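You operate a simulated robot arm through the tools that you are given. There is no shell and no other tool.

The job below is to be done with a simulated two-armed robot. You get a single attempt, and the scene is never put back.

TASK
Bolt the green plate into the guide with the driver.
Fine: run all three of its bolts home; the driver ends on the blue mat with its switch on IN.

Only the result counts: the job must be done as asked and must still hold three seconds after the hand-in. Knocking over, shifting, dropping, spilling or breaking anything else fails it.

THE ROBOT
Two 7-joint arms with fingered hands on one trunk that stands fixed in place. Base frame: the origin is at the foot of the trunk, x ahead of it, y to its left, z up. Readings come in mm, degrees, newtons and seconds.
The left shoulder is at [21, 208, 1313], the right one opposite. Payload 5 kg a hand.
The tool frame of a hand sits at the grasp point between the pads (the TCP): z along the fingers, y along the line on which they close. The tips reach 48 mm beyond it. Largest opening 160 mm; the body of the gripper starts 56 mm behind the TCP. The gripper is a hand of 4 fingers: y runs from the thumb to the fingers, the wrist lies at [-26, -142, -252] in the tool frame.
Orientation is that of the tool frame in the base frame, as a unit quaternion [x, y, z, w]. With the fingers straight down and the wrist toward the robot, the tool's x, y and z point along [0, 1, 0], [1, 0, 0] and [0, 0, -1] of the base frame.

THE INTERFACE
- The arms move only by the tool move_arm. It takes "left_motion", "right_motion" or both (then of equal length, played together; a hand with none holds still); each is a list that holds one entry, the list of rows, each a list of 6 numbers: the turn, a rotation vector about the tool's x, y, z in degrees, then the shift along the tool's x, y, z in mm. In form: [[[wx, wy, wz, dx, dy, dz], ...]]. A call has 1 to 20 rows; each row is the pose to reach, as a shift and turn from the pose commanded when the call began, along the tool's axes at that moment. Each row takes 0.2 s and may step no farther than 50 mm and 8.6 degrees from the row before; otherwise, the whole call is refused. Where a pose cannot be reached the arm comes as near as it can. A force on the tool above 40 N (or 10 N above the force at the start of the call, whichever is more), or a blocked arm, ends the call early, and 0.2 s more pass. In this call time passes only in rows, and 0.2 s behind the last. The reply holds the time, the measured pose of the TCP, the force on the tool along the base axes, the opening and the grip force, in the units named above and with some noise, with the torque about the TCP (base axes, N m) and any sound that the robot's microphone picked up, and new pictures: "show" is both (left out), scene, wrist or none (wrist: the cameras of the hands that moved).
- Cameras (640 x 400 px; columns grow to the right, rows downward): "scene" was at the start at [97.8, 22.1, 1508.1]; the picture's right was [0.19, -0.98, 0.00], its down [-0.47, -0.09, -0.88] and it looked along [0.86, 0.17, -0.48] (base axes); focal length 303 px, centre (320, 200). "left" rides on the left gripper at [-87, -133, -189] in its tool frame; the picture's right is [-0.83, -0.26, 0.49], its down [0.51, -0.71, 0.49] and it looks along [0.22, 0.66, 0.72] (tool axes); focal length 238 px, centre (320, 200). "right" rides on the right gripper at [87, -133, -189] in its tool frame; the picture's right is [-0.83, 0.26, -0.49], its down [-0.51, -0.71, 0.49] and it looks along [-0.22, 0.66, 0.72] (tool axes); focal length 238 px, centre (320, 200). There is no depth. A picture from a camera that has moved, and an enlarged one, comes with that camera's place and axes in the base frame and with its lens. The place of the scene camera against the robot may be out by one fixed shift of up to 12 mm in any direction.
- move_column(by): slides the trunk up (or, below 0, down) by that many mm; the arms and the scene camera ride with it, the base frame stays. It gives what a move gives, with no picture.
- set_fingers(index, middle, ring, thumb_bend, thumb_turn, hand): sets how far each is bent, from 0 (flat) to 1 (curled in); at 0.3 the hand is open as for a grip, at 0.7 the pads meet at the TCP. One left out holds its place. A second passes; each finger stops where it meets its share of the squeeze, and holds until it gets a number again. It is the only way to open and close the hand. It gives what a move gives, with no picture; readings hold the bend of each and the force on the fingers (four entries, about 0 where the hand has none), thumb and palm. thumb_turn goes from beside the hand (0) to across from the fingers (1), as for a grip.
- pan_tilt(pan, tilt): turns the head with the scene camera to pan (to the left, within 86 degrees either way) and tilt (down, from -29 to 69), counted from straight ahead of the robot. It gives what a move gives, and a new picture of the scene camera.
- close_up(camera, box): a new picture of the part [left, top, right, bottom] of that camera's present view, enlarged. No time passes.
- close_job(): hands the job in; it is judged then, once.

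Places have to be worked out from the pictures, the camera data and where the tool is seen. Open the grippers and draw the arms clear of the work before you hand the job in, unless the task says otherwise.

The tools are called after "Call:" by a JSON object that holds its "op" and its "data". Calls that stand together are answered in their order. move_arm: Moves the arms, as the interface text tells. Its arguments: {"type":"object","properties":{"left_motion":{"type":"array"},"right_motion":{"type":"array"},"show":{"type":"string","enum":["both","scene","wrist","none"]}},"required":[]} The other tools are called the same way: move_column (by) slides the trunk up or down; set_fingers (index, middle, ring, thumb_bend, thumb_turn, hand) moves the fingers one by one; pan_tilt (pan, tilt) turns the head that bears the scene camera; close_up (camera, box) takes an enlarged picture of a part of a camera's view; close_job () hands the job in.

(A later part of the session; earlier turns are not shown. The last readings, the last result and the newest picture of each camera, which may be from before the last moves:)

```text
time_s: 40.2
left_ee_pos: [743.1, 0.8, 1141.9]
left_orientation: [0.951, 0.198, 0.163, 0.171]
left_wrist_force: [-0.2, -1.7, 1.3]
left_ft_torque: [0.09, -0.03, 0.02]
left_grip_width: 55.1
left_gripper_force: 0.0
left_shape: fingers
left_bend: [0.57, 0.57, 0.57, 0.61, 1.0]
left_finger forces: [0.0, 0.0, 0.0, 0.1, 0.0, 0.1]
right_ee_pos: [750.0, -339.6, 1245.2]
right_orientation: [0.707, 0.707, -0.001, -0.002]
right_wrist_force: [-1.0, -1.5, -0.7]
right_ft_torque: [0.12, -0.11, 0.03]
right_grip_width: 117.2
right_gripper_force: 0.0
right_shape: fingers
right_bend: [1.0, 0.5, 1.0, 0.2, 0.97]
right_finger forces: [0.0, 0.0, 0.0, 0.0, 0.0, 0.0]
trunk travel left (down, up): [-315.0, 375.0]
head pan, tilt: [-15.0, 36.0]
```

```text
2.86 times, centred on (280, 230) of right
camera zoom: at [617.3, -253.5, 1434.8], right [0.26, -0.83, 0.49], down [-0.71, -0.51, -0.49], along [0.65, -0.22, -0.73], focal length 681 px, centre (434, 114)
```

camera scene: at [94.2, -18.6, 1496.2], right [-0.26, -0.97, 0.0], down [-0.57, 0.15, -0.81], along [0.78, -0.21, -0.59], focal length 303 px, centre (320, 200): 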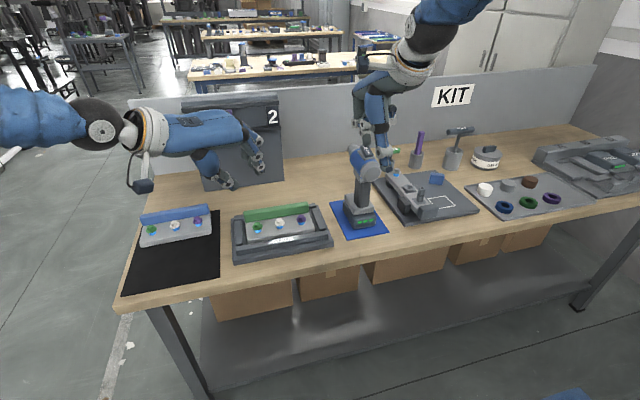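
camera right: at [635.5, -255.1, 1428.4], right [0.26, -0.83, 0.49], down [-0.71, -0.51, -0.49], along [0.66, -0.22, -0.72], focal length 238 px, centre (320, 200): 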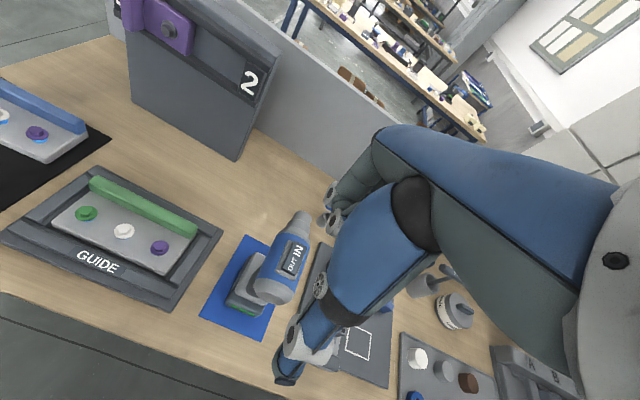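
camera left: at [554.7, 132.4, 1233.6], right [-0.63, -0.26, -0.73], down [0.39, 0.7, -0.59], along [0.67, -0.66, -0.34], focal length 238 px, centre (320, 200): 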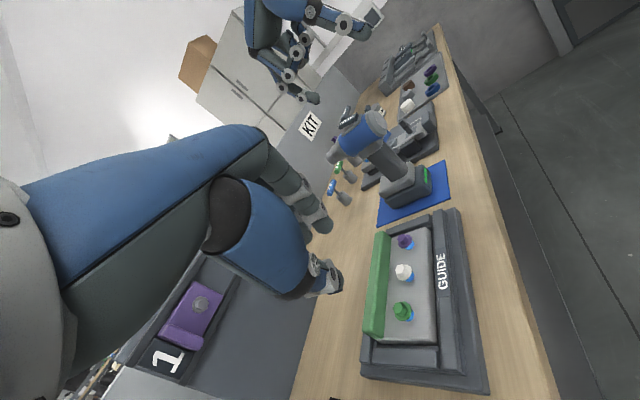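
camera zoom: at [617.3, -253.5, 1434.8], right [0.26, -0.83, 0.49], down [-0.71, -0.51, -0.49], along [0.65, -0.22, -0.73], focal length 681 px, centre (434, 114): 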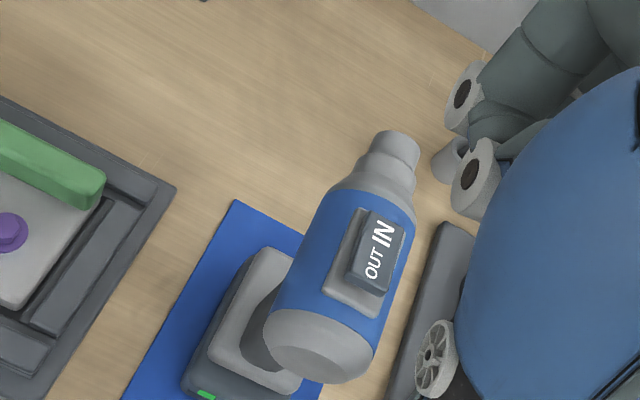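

The switch is now on IN and the driver hasn't moved. A tall post of the kit stands where the right hand would need to come in, so I'll take the driver's handle (centre ≈ (803, -348), z 921–1025) with the left hand from the left; I move the right hand away and turn the left hand to a sideways pistol grip.

Call:
{"op": "move_arm", "data": {"left_motion": [[[-1.6, -5.2, -5.7, -11, 6, -1], [-3.3, -10.5, -11.3, -22, 12, -2], [-4.9, -15.7, -17, -33, 18, -3], [-6.5, -21, -22.6, -43, 24, -4], [-8.2, -26.2, -28.3, -54, 30, -6], [-9.8, -31.4, -34, -65, 36, -7], [-11.4, -36.7, -39.6, -76, 42, -8], [-13, -41.9, -45.3, -86, 48, -9], [-14.7, -47.1, -51, -97, 54, -10], [-16.3, -52.4, -56.6, -108, 60, -11], [-17.9, -57.6, -62.3, -119, 66, -12], [-19.6, -62.9, -67.9, -130, 70, -13], [-21.2, -68.1, -73.6, -140, 74, -14]]], "right_motion": [[[0, 0, 0, -17, -8, -2], [0, 0, 0, -34, -16, -5], [0, 0, 0, -51, -23, -5], [0, 0, 0, -68, -31, -5], [0, 0, 0, -85, -38, -5], [0, 0, 0, -102, -46, -5], [0, 0, 0, -118, -54, -5], [0, 0, 0, -135, -62, -5], [0, 0, 0, -152, -69, -5], [0, 0, 0, -169, -77, -5], [0, 0, 0, -186, -85, -5], [0, 0, 0, -203, -92, -5], [0, 0, 0, -220, -100, -5]]]}}

Call:
{"op": "set_fingers", "data": {"hand": "left", "index": 0.35, "middle": 0.35, "ring": 0.35, "thumb_bend": 0.35, "thumb_turn": 1}}

```text
time_s: 43.0
left_ee_pos: [636.3, -120.6, 1148.9]
left_orientation: [0.54, 0.542, -0.456, 0.455]
left_wrist_force: [0.9, -0.4, 1.3]
left_ft_torque: [0.12, -0.01, -0.03]
left_grip_width: 55.4
left_gripper_force: 0.0
left_shape: fingers
left_bend: [0.57, 0.57, 0.57, 0.61, 1.0]
left_finger forces: [0.1, 0.0, 0.0, 0.0, 0.0, 0.0]
right_ee_pos: [650.2, -561.4, 1254.4]
right_orientation: [0.707, 0.707, 0.0, -0.001]
right_wrist_force: [0.2, -0.5, 0.0]
right_ft_torque: [0.07, 0.04, 0.04]
right_grip_width: 117.2
right_gripper_force: 0.0
right_shape: fingers
right_bend: [1.0, 0.5, 1.0, 0.2, 0.97]
right_finger forces: [0.1, 0.0, 0.0, 0.0, 0.0, 0.1]
trunk travel left (down, up): [-315.0, 375.0]
head pan, tilt: [-15.0, 36.0]
camera scene: at [92.7, -19.4, 1496.3], right [-0.26, -0.97, 0.0], down [-0.57, 0.15, -0.81], along [0.78, -0.21, -0.59], focal length 303 px, centre (320, 200)
camera right: at [516.5, -474.4, 1442.7], right [0.26, -0.83, 0.49], down [-0.71, -0.51, -0.49], along [0.66, -0.22, -0.72], focal length 238 px, centre (320, 200)
camera left: at [504.3, 50.8, 1268.8], right [-0.26, -0.62, 0.74], down [-0.71, -0.4, -0.58], along [0.66, -0.67, -0.34], focal length 238 px, centre (320, 200)
```

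scene: 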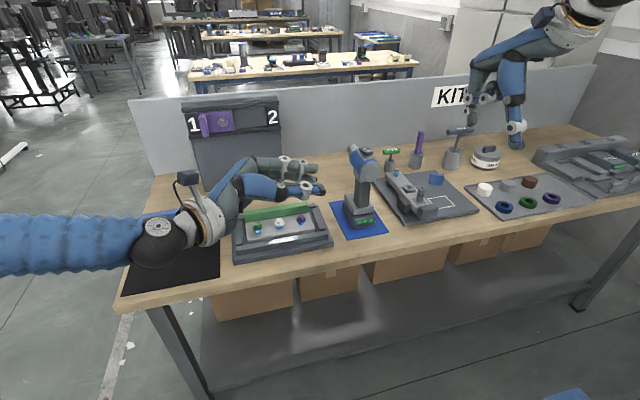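
right: 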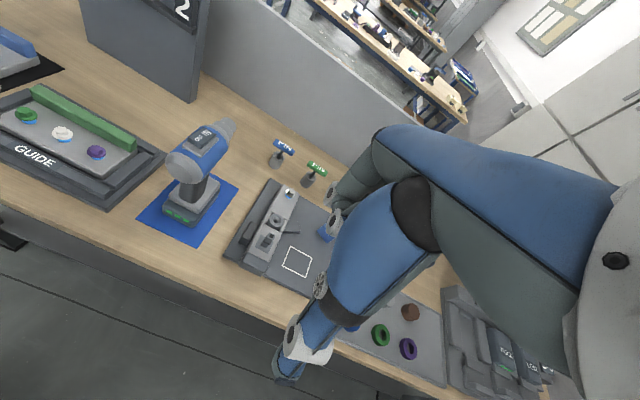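
left: 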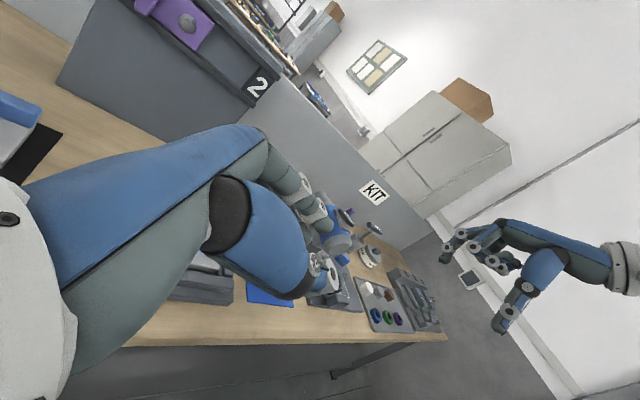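

```text
time_s: 44.0
left_ee_pos: [636.8, -121.0, 1149.9]
left_orientation: [0.542, 0.542, -0.456, 0.453]
left_wrist_force: [0.5, -0.4, 0.6]
left_ft_torque: [-0.02, -0.04, 0.0]
left_grip_width: 150.3
left_gripper_force: 0.0
left_shape: fingers
left_bend: [0.35, 0.35, 0.35, 0.35, 0.98]
left_finger forces: [0.0, 0.0, 0.0, 0.0, 0.0, 0.1]
right_ee_pos: [649.5, -559.0, 1254.3]
right_orientation: [0.707, 0.707, 0.0, -0.001]
right_wrist_force: [1.3, -0.6, -0.4]
right_ft_torque: [-0.02, -0.01, 0.0]
right_grip_width: 117.5
right_gripper_force: 0.1
right_shape: fingers
right_bend: [1.0, 0.5, 1.0, 0.2, 0.97]
right_finger forces: [0.1, 0.0, 0.0, 0.0, 0.0, 0.0]
trunk travel left (down, up): [-315.0, 375.0]
head pan, tilt: [-15.0, 36.0]
```

The left hand took the sideways pose well, opening 150 mm. I lower it in front of the table edge, left-behind the driver's handle.

Call:
{"op": "move_arm", "data": {"left_motion": [[[0, 0, 0, 21, 4, 29], [0, 0, 0, 42, 8, 58], [0, 0, 0, 62, 12, 87], [0, 0, 0, 83, 15, 116], [0, 0, 0, 104, 19, 145], [0, 0, 0, 125, 23, 173]]]}}

Call:
{"op": "close_up", "data": {"camera": "scene", "box": [300, 120, 420, 250]}}

Call:
{"op": "close_up", "data": {"camera": "left", "box": [260, 140, 460, 320]}}

Call:
{"op": "close_up", "data": {"camera": "right", "box": [100, 100, 260, 260]}}

```text
time_s: 45.5
left_ee_pos: [659.3, -269.9, 994.3]
left_orientation: [0.542, 0.542, -0.455, 0.454]
left_wrist_force: [0.9, -0.6, 0.2]
left_ft_torque: [0.05, 0.0, -0.14]
left_grip_width: 150.5
left_gripper_force: 0.0
left_shape: fingers
left_bend: [0.35, 0.35, 0.35, 0.35, 0.98]
left_finger forces: [0.1, 0.0, 0.0, 0.0, 0.1, 0.0]
right_ee_pos: [651.3, -561.7, 1255.3]
right_orientation: [0.707, 0.707, -0.001, 0.0]
right_wrist_force: [-0.4, -0.1, -0.6]
right_ft_torque: [0.08, 0.0, 0.03]
right_grip_width: 117.2
right_gripper_force: 0.0
right_shape: fingers
right_bend: [1.0, 0.5, 1.0, 0.2, 0.97]
right_finger forces: [0.1, 0.1, 0.0, 0.1, 0.0, 0.0]
trunk travel left (down, up): [-315.0, 375.0]
head pan, tilt: [-15.0, 36.0]
camera scene: at [93.4, -19.5, 1496.2], right [-0.26, -0.97, 0.0], down [-0.57, 0.15, -0.81], along [0.78, -0.21, -0.59], focal length 303 px, centre (320, 200)
camera left: at [526.1, -99.6, 1113.7], right [-0.26, -0.62, 0.74], down [-0.71, -0.4, -0.58], along [0.66, -0.67, -0.34], focal length 238 px, centre (320, 200)
```

scene: 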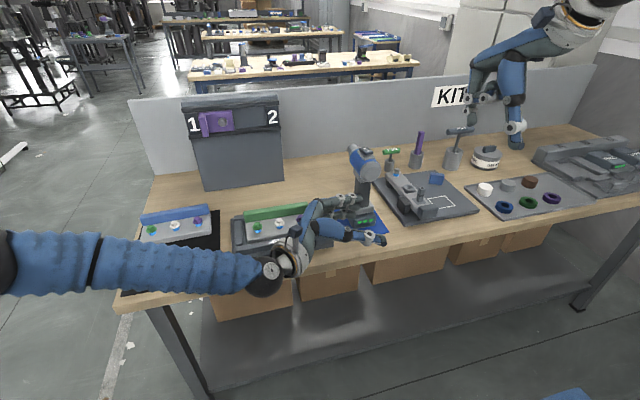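
left: 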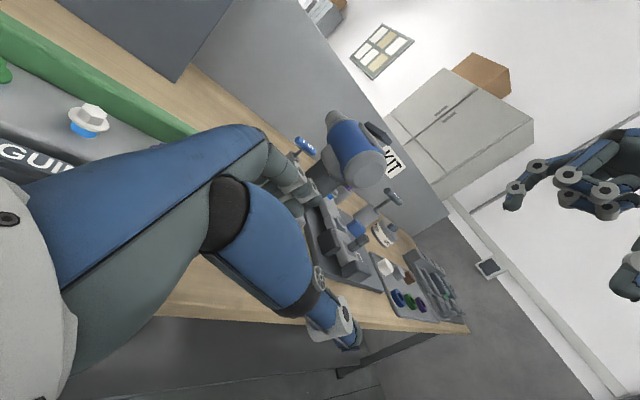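

```text
3.08 times, centred on (360, 185) of scene
camera zoom: at [93.4, -19.5, 1496.2], right [-0.26, -0.97, 0.0], down [-0.57, 0.15, -0.81], along [0.78, -0.21, -0.59], focal length 933 px, centre (197, 246)
```

zoom: 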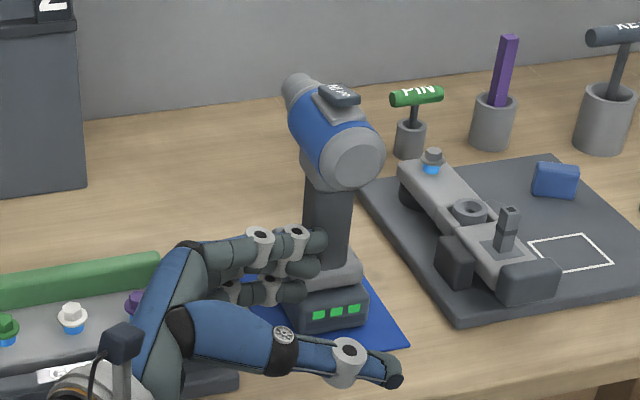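

```text
2.22 times, centred on (360, 230) of left
camera zoom: at [526.1, -99.6, 1113.7], right [-0.26, -0.62, 0.74], down [-0.71, -0.4, -0.58], along [0.66, -0.67, -0.34], focal length 530 px, centre (231, 133)
```

zoom: 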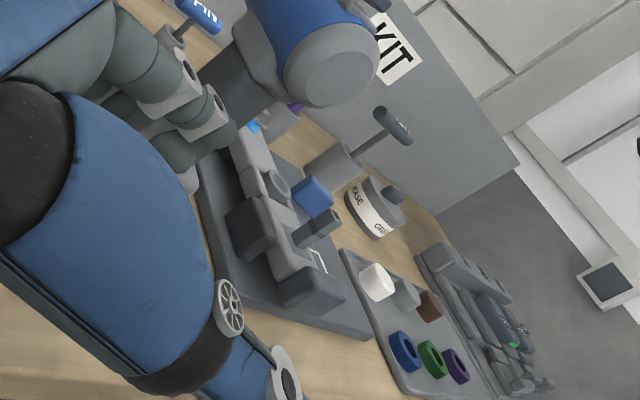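

```text
2.50 times, centred on (180, 180) of right
camera zoom: at [517.3, -474.4, 1442.4], right [0.26, -0.83, 0.49], down [-0.71, -0.51, -0.49], along [0.65, -0.22, -0.72], focal length 596 px, centre (670, 250)
```

zoom: 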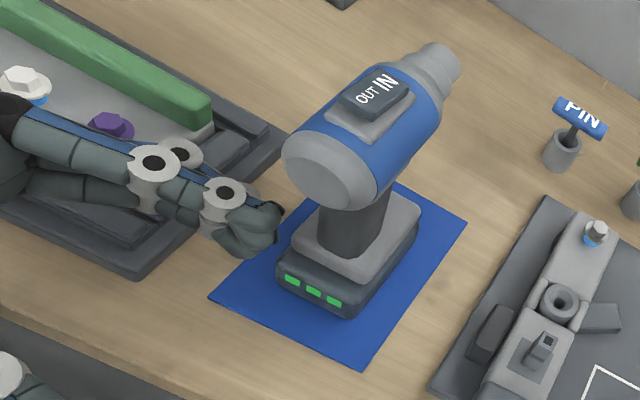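

Tips are at y ≈ -316, and the handle's left side is at about -333, so there is room to slide forward. I move the hand +143 mm in x alongside the handle.

Call:
{"op": "move_arm", "data": {"left_motion": [[[0, 0, 0, 0, 18, 0], [0, 0, 0, 0, 36, 0], [0, 0, 0, 0, 54, 0], [0, 0, 0, 0, 72, 0], [0, 0, 0, 0, 90, 0], [0, 0, 0, 0, 108, 0], [0, 0, 0, 0, 126, 0], [0, 0, 0, 0, 143, 0]]], "show": "none"}}

Call:
{"op": "close_up", "data": {"camera": "right", "box": [80, 80, 280, 260]}}

Call:
{"op": "close_up", "data": {"camera": "scene", "box": [280, 120, 420, 250]}}

Call:
{"op": "close_up", "data": {"camera": "left", "box": [240, 60, 480, 320]}}

```text
time_s: 47.2
left_ee_pos: [804.3, -269.1, 997.8]
left_orientation: [0.541, 0.541, -0.456, 0.454]
left_wrist_force: [0.2, -0.2, -0.4]
left_ft_torque: [-0.06, -0.01, 0.04]
left_grip_width: 150.7
left_gripper_force: 0.0
left_shape: fingers
left_bend: [0.35, 0.35, 0.35, 0.35, 0.98]
left_finger forces: [0.1, 0.1, 0.0, 0.0, 0.1, 0.0]
right_ee_pos: [650.3, -559.0, 1254.3]
right_orientation: [0.707, 0.707, 0.0, 0.0]
right_wrist_force: [0.4, -0.6, -0.6]
right_ft_torque: [0.02, 0.02, -0.02]
right_grip_width: 117.2
right_gripper_force: 0.1
right_shape: fingers
right_bend: [1.0, 0.5, 1.0, 0.2, 0.97]
right_finger forces: [0.0, 0.1, 0.1, 0.0, 0.1, 0.0]
trunk travel left (down, up): [-315.0, 375.0]
head pan, tilt: [-15.0, 36.0]
```

```text
2.22 times, centred on (180, 170) of right
camera zoom: at [517.1, -473.6, 1442.9], right [0.26, -0.83, 0.49], down [-0.71, -0.51, -0.49], along [0.66, -0.22, -0.72], focal length 530 px, centre (631, 267)
```

zoom: 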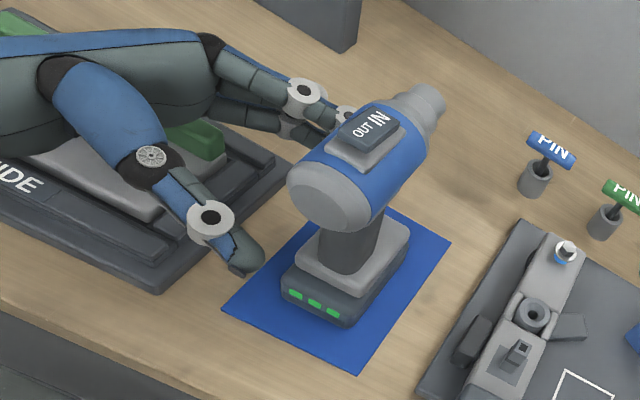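

```text
3.08 times, centred on (350, 185) of scene
camera zoom: at [93.4, -18.6, 1496.3], right [-0.26, -0.97, 0.0], down [-0.57, 0.15, -0.81], along [0.78, -0.21, -0.59], focal length 933 px, centre (228, 246)
```

zoom: 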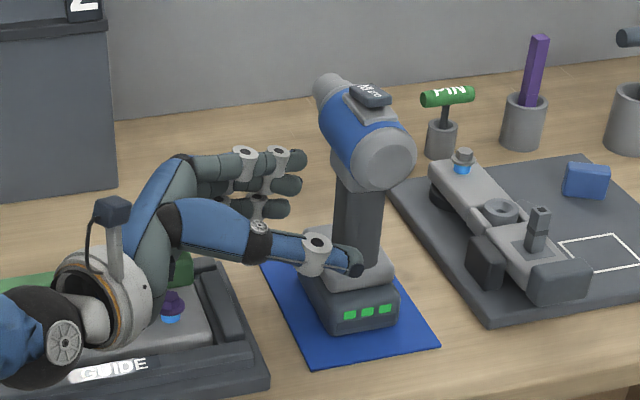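

```text
1.54 times, centred on (360, 190) of left
camera zoom: at [671.4, -98.5, 1115.8], right [-0.26, -0.62, 0.74], down [-0.71, -0.39, -0.58], along [0.65, -0.68, -0.34], focal length 367 px, centre (258, 215)
```

zoom: 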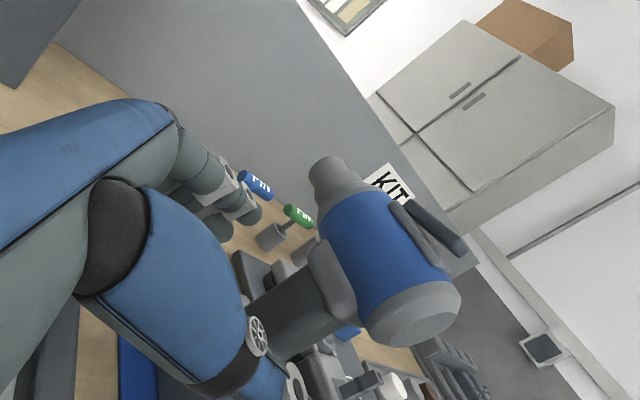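

Thumb is behind and the three fingers are in front of the handle line. I lower 8 mm (to keep the index clear of the chin) and slide right 80 mm so the handle enters the hand.

Call:
{"op": "move_arm", "data": {"left_motion": [[[0, 0, 0, 7.9, 0, 1.4], [0, 0, 0, 4.4, 0, 21], [0, 0, 0, 0.9, 0, 41], [0, 0, 0, -2.6, 0, 61], [0, 0, 0, -6, 0, 80]]], "show": "none"}}

Call:
{"op": "close_up", "data": {"camera": "right", "box": [80, 80, 280, 260]}}

Call:
{"op": "close_up", "data": {"camera": "scene", "box": [290, 120, 420, 250]}}

Call:
{"op": "close_up", "data": {"camera": "left", "box": [240, 100, 440, 320]}}

```text
time_s: 48.5
left_ee_pos: [805.7, -347.9, 990.1]
left_orientation: [0.541, 0.542, -0.455, 0.454]
left_wrist_force: [0.1, 0.6, -0.2]
left_ft_torque: [0.01, 0.01, -0.08]
left_grip_width: 150.2
left_gripper_force: 0.1
left_shape: fingers
left_bend: [0.35, 0.35, 0.35, 0.35, 0.98]
left_finger forces: [0.0, 0.0, 0.0, 0.1, 0.0, 0.0]
right_ee_pos: [650.3, -560.9, 1254.8]
right_orientation: [0.707, 0.707, -0.001, -0.001]
right_wrist_force: [-0.6, -1.1, -0.9]
right_ft_torque: [0.05, -0.04, -0.01]
right_grip_width: 117.4
right_gripper_force: 0.1
right_shape: fingers
right_bend: [1.0, 0.5, 1.0, 0.2, 0.97]
right_finger forces: [0.0, 0.0, 0.0, 0.1, 0.1, 0.1]
trunk travel left (down, up): [-315.0, 375.0]
head pan, tilt: [-15.0, 36.0]
```

```text
2.22 times, centred on (180, 170) of right
camera zoom: at [516.6, -474.2, 1442.9], right [0.26, -0.83, 0.49], down [-0.71, -0.51, -0.49], along [0.66, -0.22, -0.72], focal length 530 px, centre (631, 267)
```

zoom: 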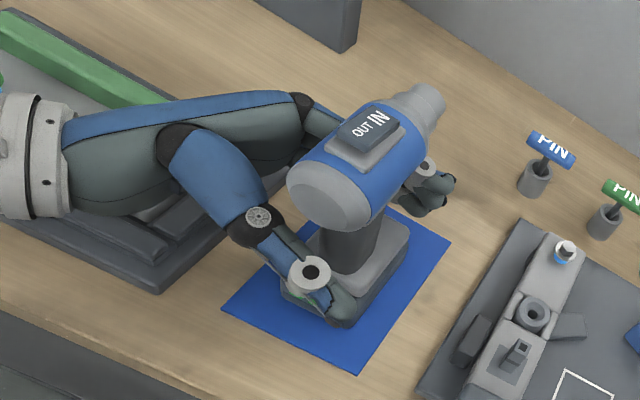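

```text
3.08 times, centred on (355, 185) of scene
camera zoom: at [92.8, -19.3, 1496.3], right [-0.26, -0.97, 0.0], down [-0.57, 0.15, -0.81], along [0.78, -0.21, -0.59], focal length 933 px, centre (212, 246)
```

zoom: 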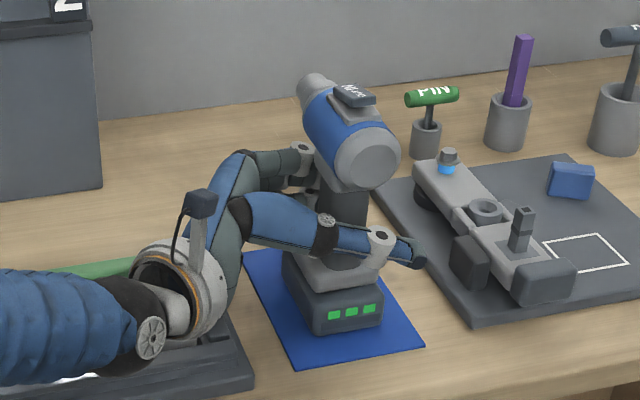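

```text
1.82 times, centred on (340, 210) of left
camera zoom: at [672.4, -177.3, 1108.5], right [-0.26, -0.62, 0.74], down [-0.71, -0.4, -0.58], along [0.65, -0.67, -0.34], focal length 433 px, centre (284, 182)
```

zoom: 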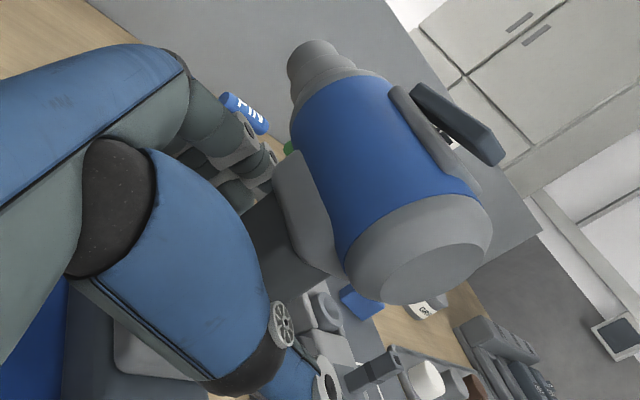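

The handle is between thumb and fingers with no contact yet. I close thumb, middle and ring on it, leaving the index free for a possible trigger.

Call:
{"op": "set_fingers", "data": {"hand": "left", "middle": 0.9, "ring": 0.9, "thumb_bend": 0.9}}

Call:
{"op": "close_up", "data": {"camera": "right", "box": [80, 80, 280, 260]}}

Call:
{"op": "close_up", "data": {"camera": "left", "box": [240, 100, 440, 320]}}

```text
time_s: 49.5
left_ee_pos: [802.9, -348.4, 995.5]
left_orientation: [0.541, 0.54, -0.456, 0.455]
left_wrist_force: [-3.3, -6.6, 22.5]
left_ft_torque: [-0.08, -1.23, -0.21]
left_grip_width: 68.1
left_gripper_force: 34.9
left_shape: fingers
left_bend: [0.34, 0.75, 0.43, 0.86, 0.99]
left_finger forces: [3.9, 18.3, 13.9, 0.0, 32.4, 0.0]
right_ee_pos: [649.9, -559.1, 1255.9]
right_orientation: [0.707, 0.707, 0.0, -0.001]
right_wrist_force: [0.1, -0.4, 0.5]
right_ft_torque: [-0.03, 0.0, -0.01]
right_grip_width: 117.2
right_gripper_force: 0.1
right_shape: fingers
right_bend: [1.0, 0.5, 1.0, 0.2, 0.97]
right_finger forces: [0.0, 0.0, 0.0, 0.0, 0.1, 0.0]
trunk travel left (down, up): [-315.0, 375.0]
head pan, tilt: [-15.0, 36.0]
```

```text
2.22 times, centred on (180, 170) of right
camera zoom: at [514.5, -473.7, 1444.1], right [0.26, -0.83, 0.49], down [-0.71, -0.51, -0.49], along [0.66, -0.22, -0.72], focal length 530 px, centre (631, 267)
```

zoom: 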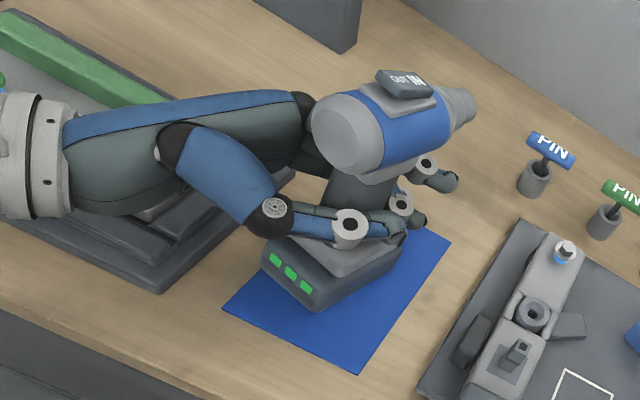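

```text
1.82 times, centred on (340, 210) of left
camera zoom: at [670.4, -178.0, 1111.4], right [-0.26, -0.62, 0.74], down [-0.71, -0.4, -0.58], along [0.65, -0.68, -0.34], focal length 433 px, centre (284, 182)
```

zoom: 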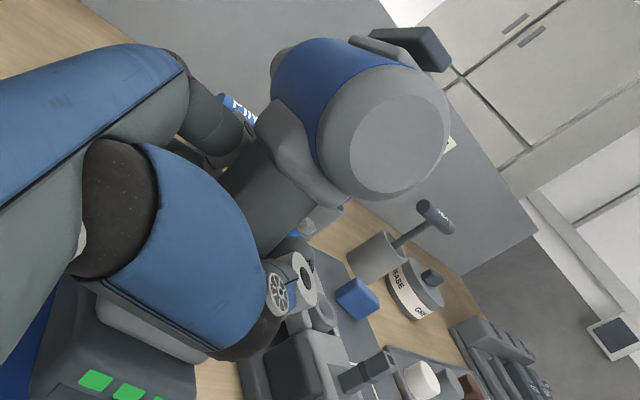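

The driver turned about 20° in yaw and the ring finger is pushing on the foot (22 N up). I look at it from the scene camera before deciding.

Call:
{"op": "close_up", "data": {"camera": "scene", "box": [290, 120, 420, 250]}}

Call:
{"op": "close_up", "data": {"camera": "right", "box": [150, 100, 250, 230]}}

```text
3.08 times, centred on (355, 185) of scene
camera zoom: at [90.9, -18.5, 1496.6], right [-0.26, -0.97, 0.0], down [-0.57, 0.15, -0.81], along [0.78, -0.21, -0.59], focal length 933 px, centre (212, 246)
```

zoom: 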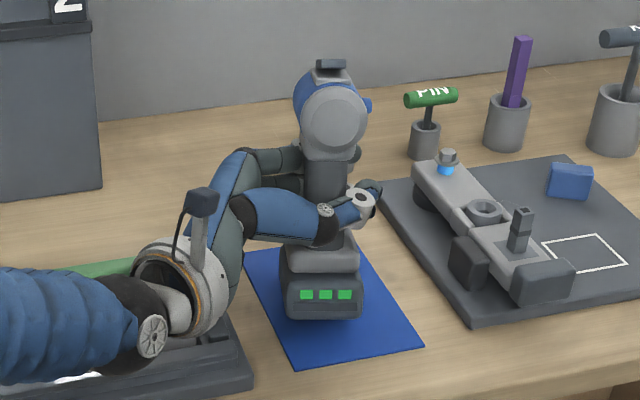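

```text
3.08 times, centred on (200, 165) of right
camera zoom: at [514.5, -473.7, 1444.1], right [0.26, -0.83, 0.49], down [-0.71, -0.51, -0.49], along [0.66, -0.22, -0.72], focal length 733 px, centre (689, 308)
```

zoom: 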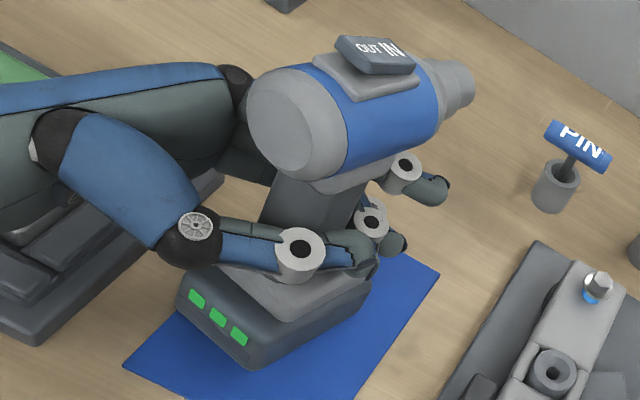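

The driver stands upright, now enveloped by thumb and middle against the palm but turned ~25°. I relieve the ring finger from the foot and close the index under the chin to firm up this wrap.

Call:
{"op": "set_fingers", "data": {"hand": "left", "ring": 0.38, "index": 0.9}}

Call:
{"op": "close_up", "data": {"camera": "right", "box": [150, 100, 250, 230]}}

Call:
{"op": "close_up", "data": {"camera": "scene", "box": [290, 120, 420, 250]}}

Call:
{"op": "close_up", "data": {"camera": "left", "box": [240, 100, 440, 320]}}

```text
time_s: 50.5
left_ee_pos: [801.7, -348.5, 992.3]
left_orientation: [0.543, 0.541, -0.456, 0.453]
left_wrist_force: [-14.2, -7.6, 21.8]
left_ft_torque: [-0.6, 0.35, -0.49]
left_grip_width: 13.6
left_gripper_force: 41.1
left_shape: fingers
left_bend: [0.79, 0.75, 0.38, 0.86, 0.99]
left_finger forces: [30.0, 15.8, 0.0, 0.0, 37.5, 0.0]
right_ee_pos: [647.5, -559.6, 1255.1]
right_orientation: [0.707, 0.707, -0.001, 0.001]
right_wrist_force: [0.2, 0.1, 0.6]
right_ft_torque: [-0.01, 0.02, 0.06]
right_grip_width: 117.1
right_gripper_force: 0.1
right_shape: fingers
right_bend: [1.0, 0.5, 1.0, 0.2, 0.97]
right_finger forces: [0.0, 0.1, 0.1, 0.0, 0.0, 0.0]
trunk travel left (down, up): [-315.0, 375.0]
head pan, tilt: [-15.0, 36.0]
```

```text
3.08 times, centred on (200, 165) of right
camera zoom: at [513.6, -473.5, 1444.4], right [0.26, -0.83, 0.49], down [-0.71, -0.51, -0.49], along [0.66, -0.22, -0.72], focal length 733 px, centre (689, 308)
```

zoom: 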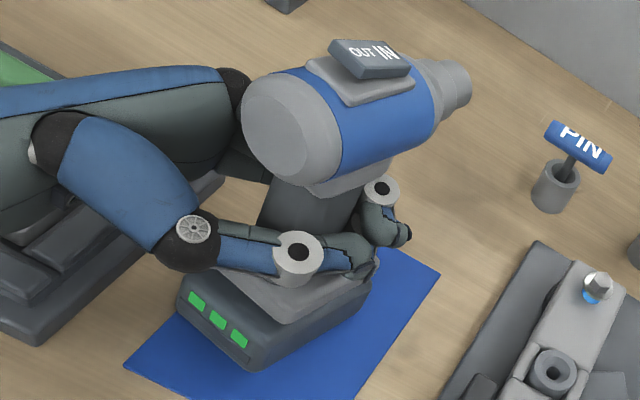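

```text
3.08 times, centred on (355, 185) of scene
camera zoom: at [89.9, -18.4, 1496.6], right [-0.26, -0.97, 0.0], down [-0.57, 0.15, -0.81], along [0.78, -0.21, -0.59], focal length 933 px, centre (212, 246)
```

zoom: 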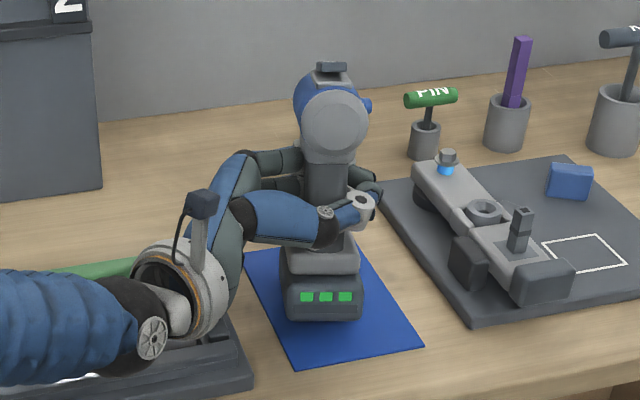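

```text
1.82 times, centred on (340, 210) of left
camera zoom: at [669.4, -177.8, 1110.1], right [-0.26, -0.62, 0.74], down [-0.71, -0.39, -0.58], along [0.65, -0.68, -0.34], focal length 433 px, centre (284, 182)
```

zoom: 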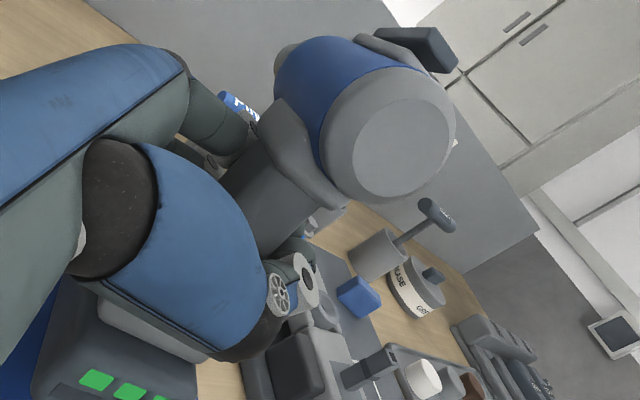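

Index 30 N, middle 16 N, thumb 37 N now wrap the handle; no motor sound, so no trigger is being pulled. I test by lifting slowly.

Call:
{"op": "move_arm", "data": {"left_motion": [[[0, 0, 0, -2, 0, -0.3], [0, 0, 0, -4, 0, -0.7], [0, 0, 0, -7, 0, -1.2], [0, 0, 0, -10, 0, -1.7]]], "show": "none"}}

Call:
{"op": "close_up", "data": {"camera": "right", "box": [150, 100, 250, 230]}}

Call:
{"op": "close_up", "data": {"camera": "scene", "box": [290, 120, 420, 250]}}

```text
time_s: 51.5
left_ee_pos: [803.8, -348.9, 997.1]
left_orientation: [0.543, 0.542, -0.455, 0.452]
left_wrist_force: [-1.7, -1.8, -7.6]
left_ft_torque: [-0.12, 0.22, 0.08]
left_grip_width: 13.5
left_gripper_force: 36.4
left_shape: fingers
left_bend: [0.79, 0.75, 0.38, 0.86, 1.0]
left_finger forces: [25.0, 15.5, 1.2, 0.0, 31.3, 0.1]
right_ee_pos: [650.3, -560.2, 1253.7]
right_orientation: [0.707, 0.707, -0.001, -0.001]
right_wrist_force: [0.4, 0.4, -0.1]
right_ft_torque: [0.03, -0.01, -0.01]
right_grip_width: 117.4
right_gripper_force: 0.1
right_shape: fingers
right_bend: [1.0, 0.5, 1.0, 0.2, 0.97]
right_finger forces: [0.0, 0.1, 0.0, 0.0, 0.0, 0.1]
trunk travel left (down, up): [-315.0, 375.0]
head pan, tilt: [-15.0, 36.0]
```

```text
3.08 times, centred on (200, 165) of right
camera zoom: at [517.1, -474.1, 1442.7], right [0.26, -0.83, 0.49], down [-0.71, -0.51, -0.49], along [0.65, -0.22, -0.72], focal length 733 px, centre (689, 308)
```

zoom: 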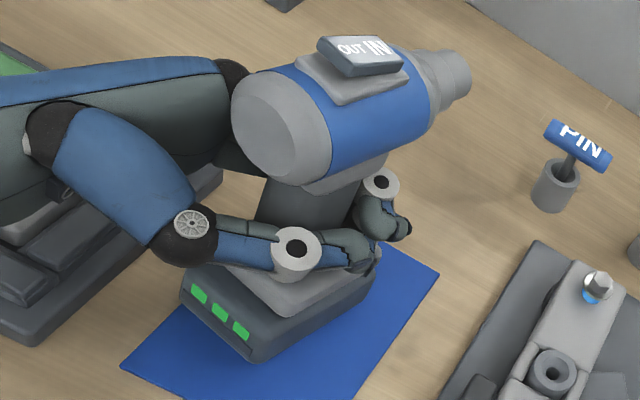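

```text
3.08 times, centred on (355, 185) of scene
camera zoom: at [93.8, -18.7, 1496.1], right [-0.26, -0.97, 0.0], down [-0.57, 0.15, -0.81], along [0.78, -0.21, -0.59], focal length 933 px, centre (212, 246)
```

zoom: 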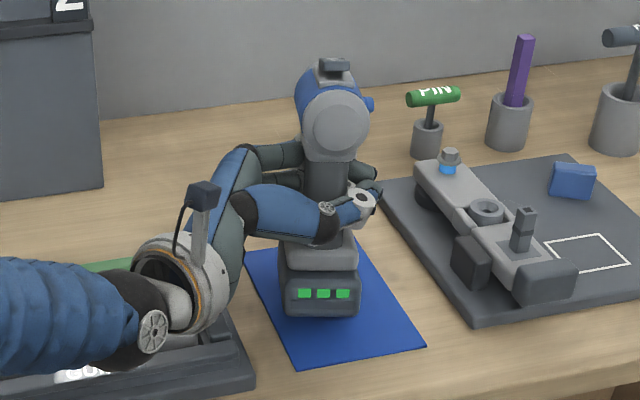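

The lift is taking the weight (-7.6 N). I raise 20 mm more to see whether it hangs steadily.

Call:
{"op": "move_arm", "data": {"left_motion": [[[0, 0, 0, -5, 0, -0.9], [0, 0, 0, -10, 0, -1.8], [0, 0, 0, -15, 0, -2.6], [0, 0, 0, -20, 0, -3.5]]], "show": "none"}}

Call:
{"op": "close_up", "data": {"camera": "right", "box": [150, 90, 250, 230]}}

Call:
{"op": "close_up", "data": {"camera": "scene", "box": [290, 110, 420, 250]}}

Call:
{"op": "close_up", "data": {"camera": "left", "box": [240, 100, 440, 320]}}

```text
time_s: 52.5
left_ee_pos: [804.7, -349.2, 1017.9]
left_orientation: [0.541, 0.542, -0.456, 0.454]
left_wrist_force: [0.1, 0.2, -9.4]
left_ft_torque: [-0.15, 0.18, 0.02]
left_grip_width: 13.6
left_gripper_force: 36.1
left_shape: fingers
left_bend: [0.79, 0.75, 0.38, 0.86, 1.0]
left_finger forces: [25.0, 15.4, 1.2, 0.1, 31.1, 0.1]
right_ee_pos: [651.4, -560.0, 1254.5]
right_orientation: [0.707, 0.707, 0.0, -0.001]
right_wrist_force: [-0.2, -0.7, 0.1]
right_ft_torque: [0.01, 0.0, -0.01]
right_grip_width: 117.0
right_gripper_force: 0.1
right_shape: fingers
right_bend: [1.0, 0.5, 1.0, 0.2, 0.97]
right_finger forces: [0.0, 0.0, 0.1, 0.0, 0.0, 0.0]
trunk travel left (down, up): [-315.0, 375.0]
head pan, tilt: [-15.0, 36.0]
```

```text
2.86 times, centred on (200, 160) of right
camera zoom: at [517.3, -473.9, 1442.8], right [0.26, -0.83, 0.49], down [-0.71, -0.51, -0.49], along [0.65, -0.22, -0.72], focal length 681 px, centre (663, 314)
```

zoom: 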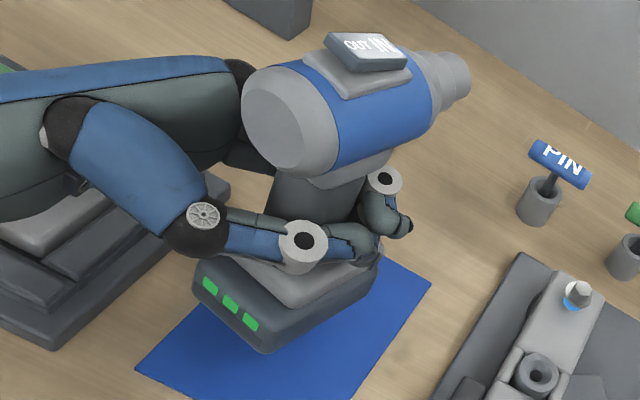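

```text
2.86 times, centred on (355, 180) of scene
camera zoom: at [93.6, -18.9, 1496.3], right [-0.26, -0.97, 0.0], down [-0.57, 0.15, -0.81], along [0.78, -0.21, -0.59], focal length 866 px, centre (220, 257)
```

zoom: 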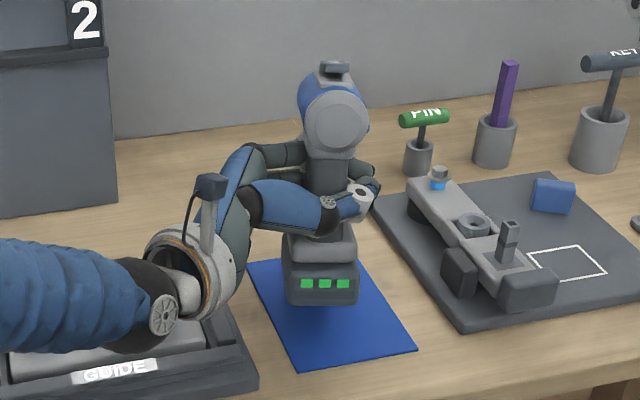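

```text
1.82 times, centred on (340, 210) of left
camera zoom: at [671.4, -178.5, 1138.2], right [-0.26, -0.62, 0.74], down [-0.71, -0.39, -0.58], along [0.65, -0.67, -0.34], focal length 433 px, centre (284, 182)
```

zoom: 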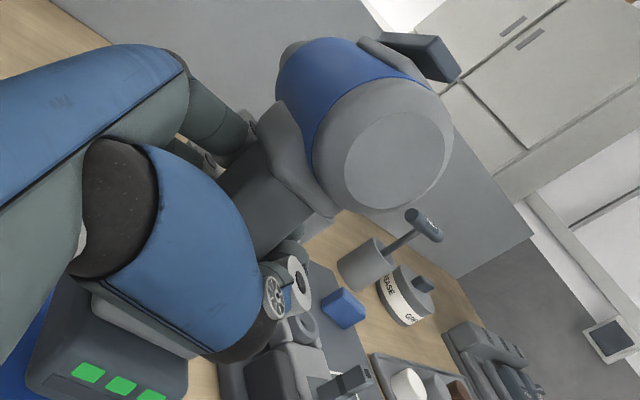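

The driver hangs steadily (9.4 N). From both wrist views I find it yawed -14° and pitched 8° nose-down in the hand, nose tip about (-79, 129, 0) in the tool frame. I lift it, carry it left and turn the nose straight down above the green bolt, well clear.

Call:
{"op": "move_arm", "data": {"left_motion": [[[0, 0, 0, -37, 0, -6.5], [0, 0, 0, -74, 0, -13], [0, 0, 0, -111, 0, -19.5], [0, 0, 0, -148, 0, -26], [0.2, 0.9, -6.9, -142, -9, -51], [0.4, 1.7, -13.7, -136, -19, -76], [0.7, 2.6, -20.6, -130, -28, -101], [0.9, 3.4, -27.5, -124, -38, -126], [1.1, 4.3, -34.3, -118, -47, -152], [1.3, 5.1, -41.2, -112, -56, -177], [1.5, 6, -48.1, -107, -66, -202], [1.7, 6.8, -54.9, -101, -75, -227], [2, 7.7, -61.8, -95, -85, -252], [2.2, 8.5, -68.7, -89, -94, -277], [2.4, 9.4, -75.5, -83, -103, -302], [2.6, 10.2, -82.4, -77, -113, -327]]]}}

Call:
{"op": "close_up", "data": {"camera": "right", "box": [0, 0, 200, 160]}}

Call:
{"op": "close_up", "data": {"camera": "scene", "box": [200, 100, 360, 260]}}

```text
time_s: 55.9
left_ee_pos: [693.4, -39.2, 1152.0]
left_orientation: [0.095, 0.788, -0.608, -0.016]
left_wrist_force: [0.3, 0.4, -8.4]
left_ft_torque: [-0.15, -0.07, 0.0]
left_grip_width: 13.1
left_gripper_force: 35.9
left_shape: fingers
left_bend: [0.79, 0.75, 0.38, 0.86, 1.0]
left_finger forces: [25.9, 16.1, 2.5, 0.1, 27.6, 0.0]
right_ee_pos: [651.5, -560.0, 1254.8]
right_orientation: [0.706, 0.708, -0.001, 0.0]
right_wrist_force: [-0.2, 0.1, -0.2]
right_ft_torque: [-0.08, 0.0, -0.02]
right_grip_width: 117.4
right_gripper_force: 0.0
right_shape: fingers
right_bend: [1.0, 0.5, 1.0, 0.2, 0.97]
right_finger forces: [0.0, 0.0, 0.0, 0.0, 0.0, 0.0]
trunk travel left (down, up): [-315.0, 375.0]
head pan, tilt: [-15.0, 36.0]
camera scene: at [93.4, -17.4, 1496.3], right [-0.26, -0.97, 0.0], down [-0.57, 0.15, -0.81], along [0.78, -0.21, -0.59], focal length 303 px, centre (320, 200)
camera left: at [786.3, 93.7, 1336.3], right [0.72, -0.67, 0.2], down [-0.66, -0.56, 0.51], along [-0.23, -0.49, -0.84], focal length 238 px, centre (320, 200)
```

scene: 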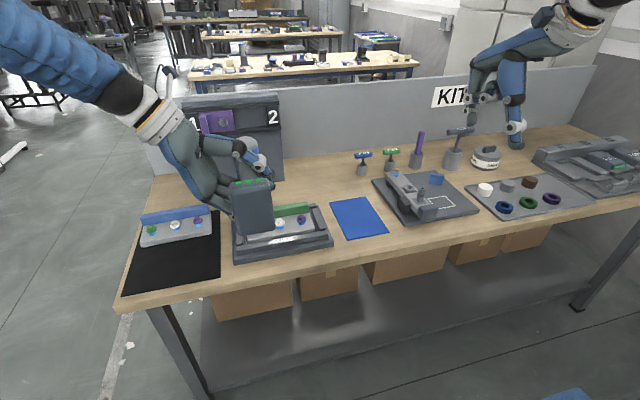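
left: 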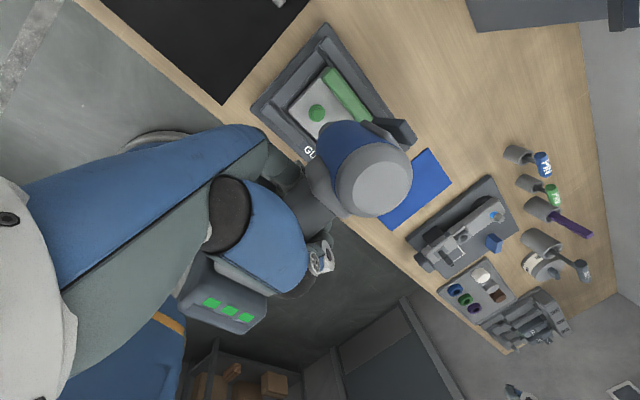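

```text
2.50 times, centred on (100, 80) of right
camera zoom: at [517.1, -472.4, 1443.4], right [0.26, -0.83, 0.49], down [-0.71, -0.51, -0.49], along [0.66, -0.22, -0.72], focal length 596 px, centre (870, 500)
```

zoom: 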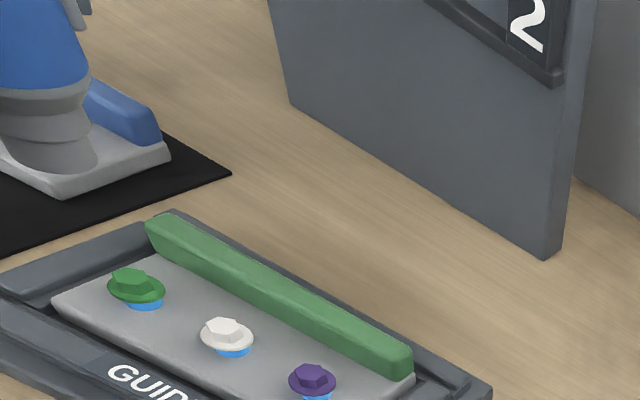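

```text
2.50 times, centred on (280, 180) of scene
camera zoom: at [93.4, -17.4, 1496.3], right [-0.26, -0.97, 0.0], down [-0.57, 0.15, -0.81], along [0.78, -0.21, -0.59], focal length 758 px, centre (420, 250)
```

zoom: 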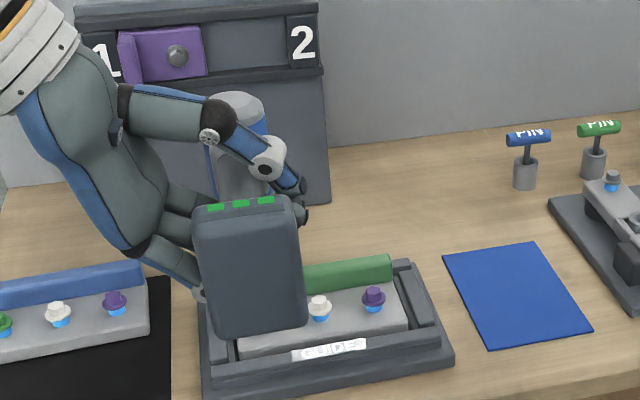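

The nose points down and looks near vertical, over the guide. I bring the right hand's camera closer and turned toward the guide to watch the alignment.

Call:
{"op": "move_arm", "data": {"right_motion": [[[0, 0, -5, 32, -2, 7], [0, 0, -10, 64, -4, 14], [0, 0, -15, 96, -6, 21], [0, 0, -20, 128, -9, 28], [0, 0, -25, 160, -11, 34]]], "show": "wrist"}}

Call:
{"op": "close_up", "data": {"camera": "right", "box": [140, 40, 300, 180]}}

Call:
{"op": "pan_tilt", "data": {"pan": 2, "tilt": 36}}

Call:
{"op": "close_up", "data": {"camera": "scene", "box": [270, 100, 410, 260]}}

```text
time_s: 57.0
left_ee_pos: [693.0, -40.3, 1150.5]
left_orientation: [0.096, 0.79, -0.606, -0.015]
left_wrist_force: [-0.1, 0.7, -8.8]
left_ft_torque: [-0.21, -0.05, -0.05]
left_grip_width: 12.9
left_gripper_force: 36.7
left_shape: fingers
left_bend: [0.79, 0.75, 0.38, 0.86, 1.0]
left_finger forces: [25.8, 16.0, 2.6, 0.0, 27.6, 0.1]
right_ee_pos: [641.5, -395.4, 1217.3]
right_orientation: [0.537, 0.844, -0.001, -0.001]
right_wrist_force: [0.8, 0.9, 0.3]
right_ft_torque: [-0.06, 0.02, -0.02]
right_grip_width: 117.3
right_gripper_force: 0.0
right_shape: fingers
right_bend: [1.0, 0.5, 1.0, 0.2, 0.97]
right_finger forces: [0.0, 0.0, 0.1, 0.1, 0.0, 0.1]
trunk travel left (down, up): [-315.0, 375.0]
head pan, tilt: [-15.0, 36.0]
camera right: at [484.0, -373.6, 1406.3], right [0.59, -0.65, 0.49], down [-0.43, -0.76, -0.49], along [0.69, 0.08, -0.72], focal length 238 px, centre (320, 200)
```

right: 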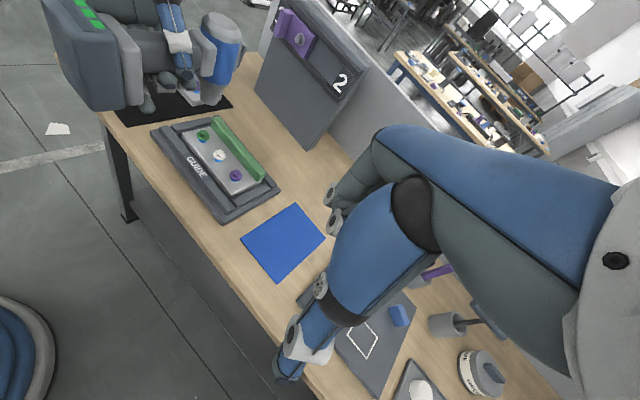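

```text
2.86 times, centred on (220, 110) of right
camera zoom: at [484.0, -373.6, 1406.3], right [0.59, -0.65, 0.49], down [-0.43, -0.76, -0.49], along [0.69, 0.08, -0.72], focal length 681 px, centre (606, 457)
```

zoom: 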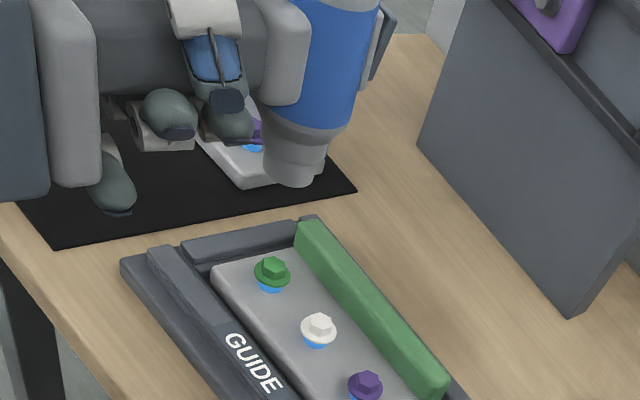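

```text
time_s: 57.9
left_ee_pos: [693.2, -39.9, 1150.6]
left_orientation: [0.096, 0.789, -0.606, -0.016]
left_wrist_force: [0.2, -0.4, -8.7]
left_ft_torque: [-0.19, -0.06, 0.01]
left_grip_width: 13.0
left_gripper_force: 36.7
left_shape: fingers
left_bend: [0.79, 0.75, 0.38, 0.86, 1.0]
left_finger forces: [25.8, 16.3, 2.6, 0.1, 27.6, 0.0]
right_ee_pos: [641.6, -396.3, 1218.2]
right_orientation: [0.538, 0.843, -0.001, -0.001]
right_wrist_force: [0.5, 0.4, -0.3]
right_ft_torque: [0.02, 0.01, 0.03]
right_grip_width: 117.0
right_gripper_force: 0.1
right_shape: fingers
right_bend: [1.0, 0.5, 1.0, 0.2, 0.97]
right_finger forces: [0.1, 0.0, 0.0, 0.0, 0.0, 0.0]
trunk travel left (down, up): [-315.0, 375.0]
head pan, tilt: [2.0, 36.0]
camera scene: at [96.6, 7.3, 1496.3], right [0.03, -1.0, 0.0], down [-0.59, -0.02, -0.81], along [0.81, 0.03, -0.59], focal length 303 px, centre (320, 200)
```

scene: 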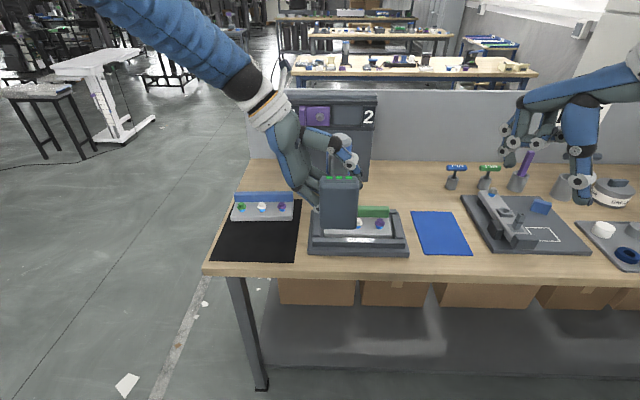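

```text
2.50 times, centred on (340, 180) of scene
camera zoom: at [96.6, 7.3, 1496.3], right [0.03, -1.0, 0.0], down [-0.59, -0.02, -0.81], along [0.81, 0.03, -0.59], focal length 758 px, centre (270, 250)
```

zoom: 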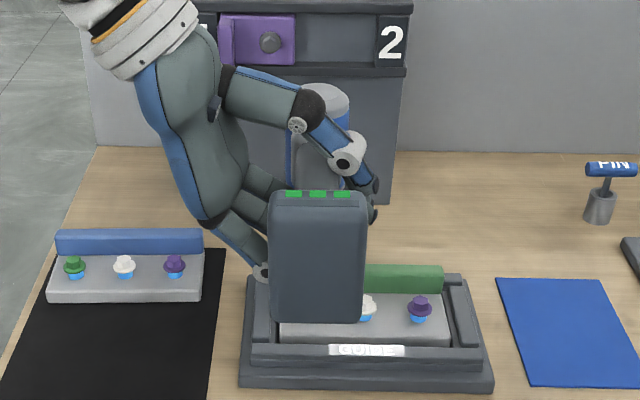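

Bolt positions check out from here (x ≈ 787; y ≈ -21.5, -85.6, -151.5) and the body axis looks vertical within ~1°. For the nose tip's exact height/offset I take a second, flatter view by lowering and tilting the right hand.

Call:
{"op": "move_arm", "data": {"right_motion": [[[-5, 0, 0, 0, 0, 30], [-10, 0, 0, 0, 0, 60], [-15, 0, 0, 0, 0, 90], [-20, 0, 0, 0, 0, 120], [-22, 0, 0, 0, 0, 150]]], "show": "wrist"}}

Call:
{"op": "close_up", "data": {"camera": "right", "box": [120, 60, 320, 220]}}

```text
time_s: 59.0
left_ee_pos: [693.4, -41.2, 1149.4]
left_orientation: [0.094, 0.789, -0.607, -0.014]
left_wrist_force: [0.2, -0.8, -8.6]
left_ft_torque: [-0.17, -0.04, -0.03]
left_grip_width: 12.9
left_gripper_force: 36.0
left_shape: fingers
left_bend: [0.79, 0.75, 0.38, 0.86, 1.0]
left_finger forces: [25.7, 16.1, 2.6, 0.0, 27.6, 0.0]
right_ee_pos: [643.1, -395.4, 1072.0]
right_orientation: [0.528, 0.828, 0.161, 0.103]
right_wrist_force: [0.5, 0.7, 0.9]
right_ft_torque: [-0.01, 0.1, 0.02]
right_grip_width: 117.2
right_gripper_force: 0.0
right_shape: fingers
right_bend: [1.0, 0.5, 1.0, 0.2, 0.97]
right_finger forces: [0.1, 0.0, 0.0, 0.0, 0.0, 0.0]
trunk travel left (down, up): [-315.0, 375.0]
head pan, tilt: [2.0, 36.0]
camera right: at [429.1, -399.5, 1196.6], right [0.4, -0.73, 0.55], down [-0.21, -0.66, -0.72], along [0.89, 0.17, -0.42], focal length 238 px, centre (320, 200)
```

right: 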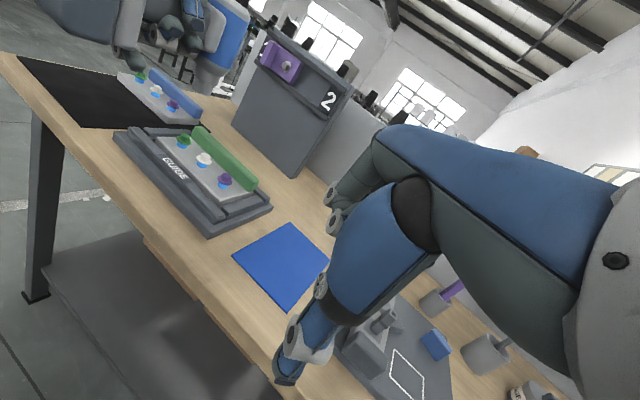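

```text
2.50 times, centred on (220, 140) of right
camera zoom: at [429.1, -399.5, 1196.6], right [0.4, -0.73, 0.55], down [-0.21, -0.66, -0.72], along [0.89, 0.17, -0.42], focal length 596 px, centre (570, 350)
```

zoom: 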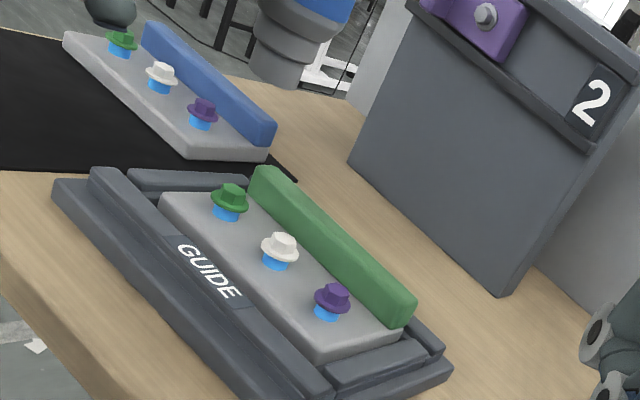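

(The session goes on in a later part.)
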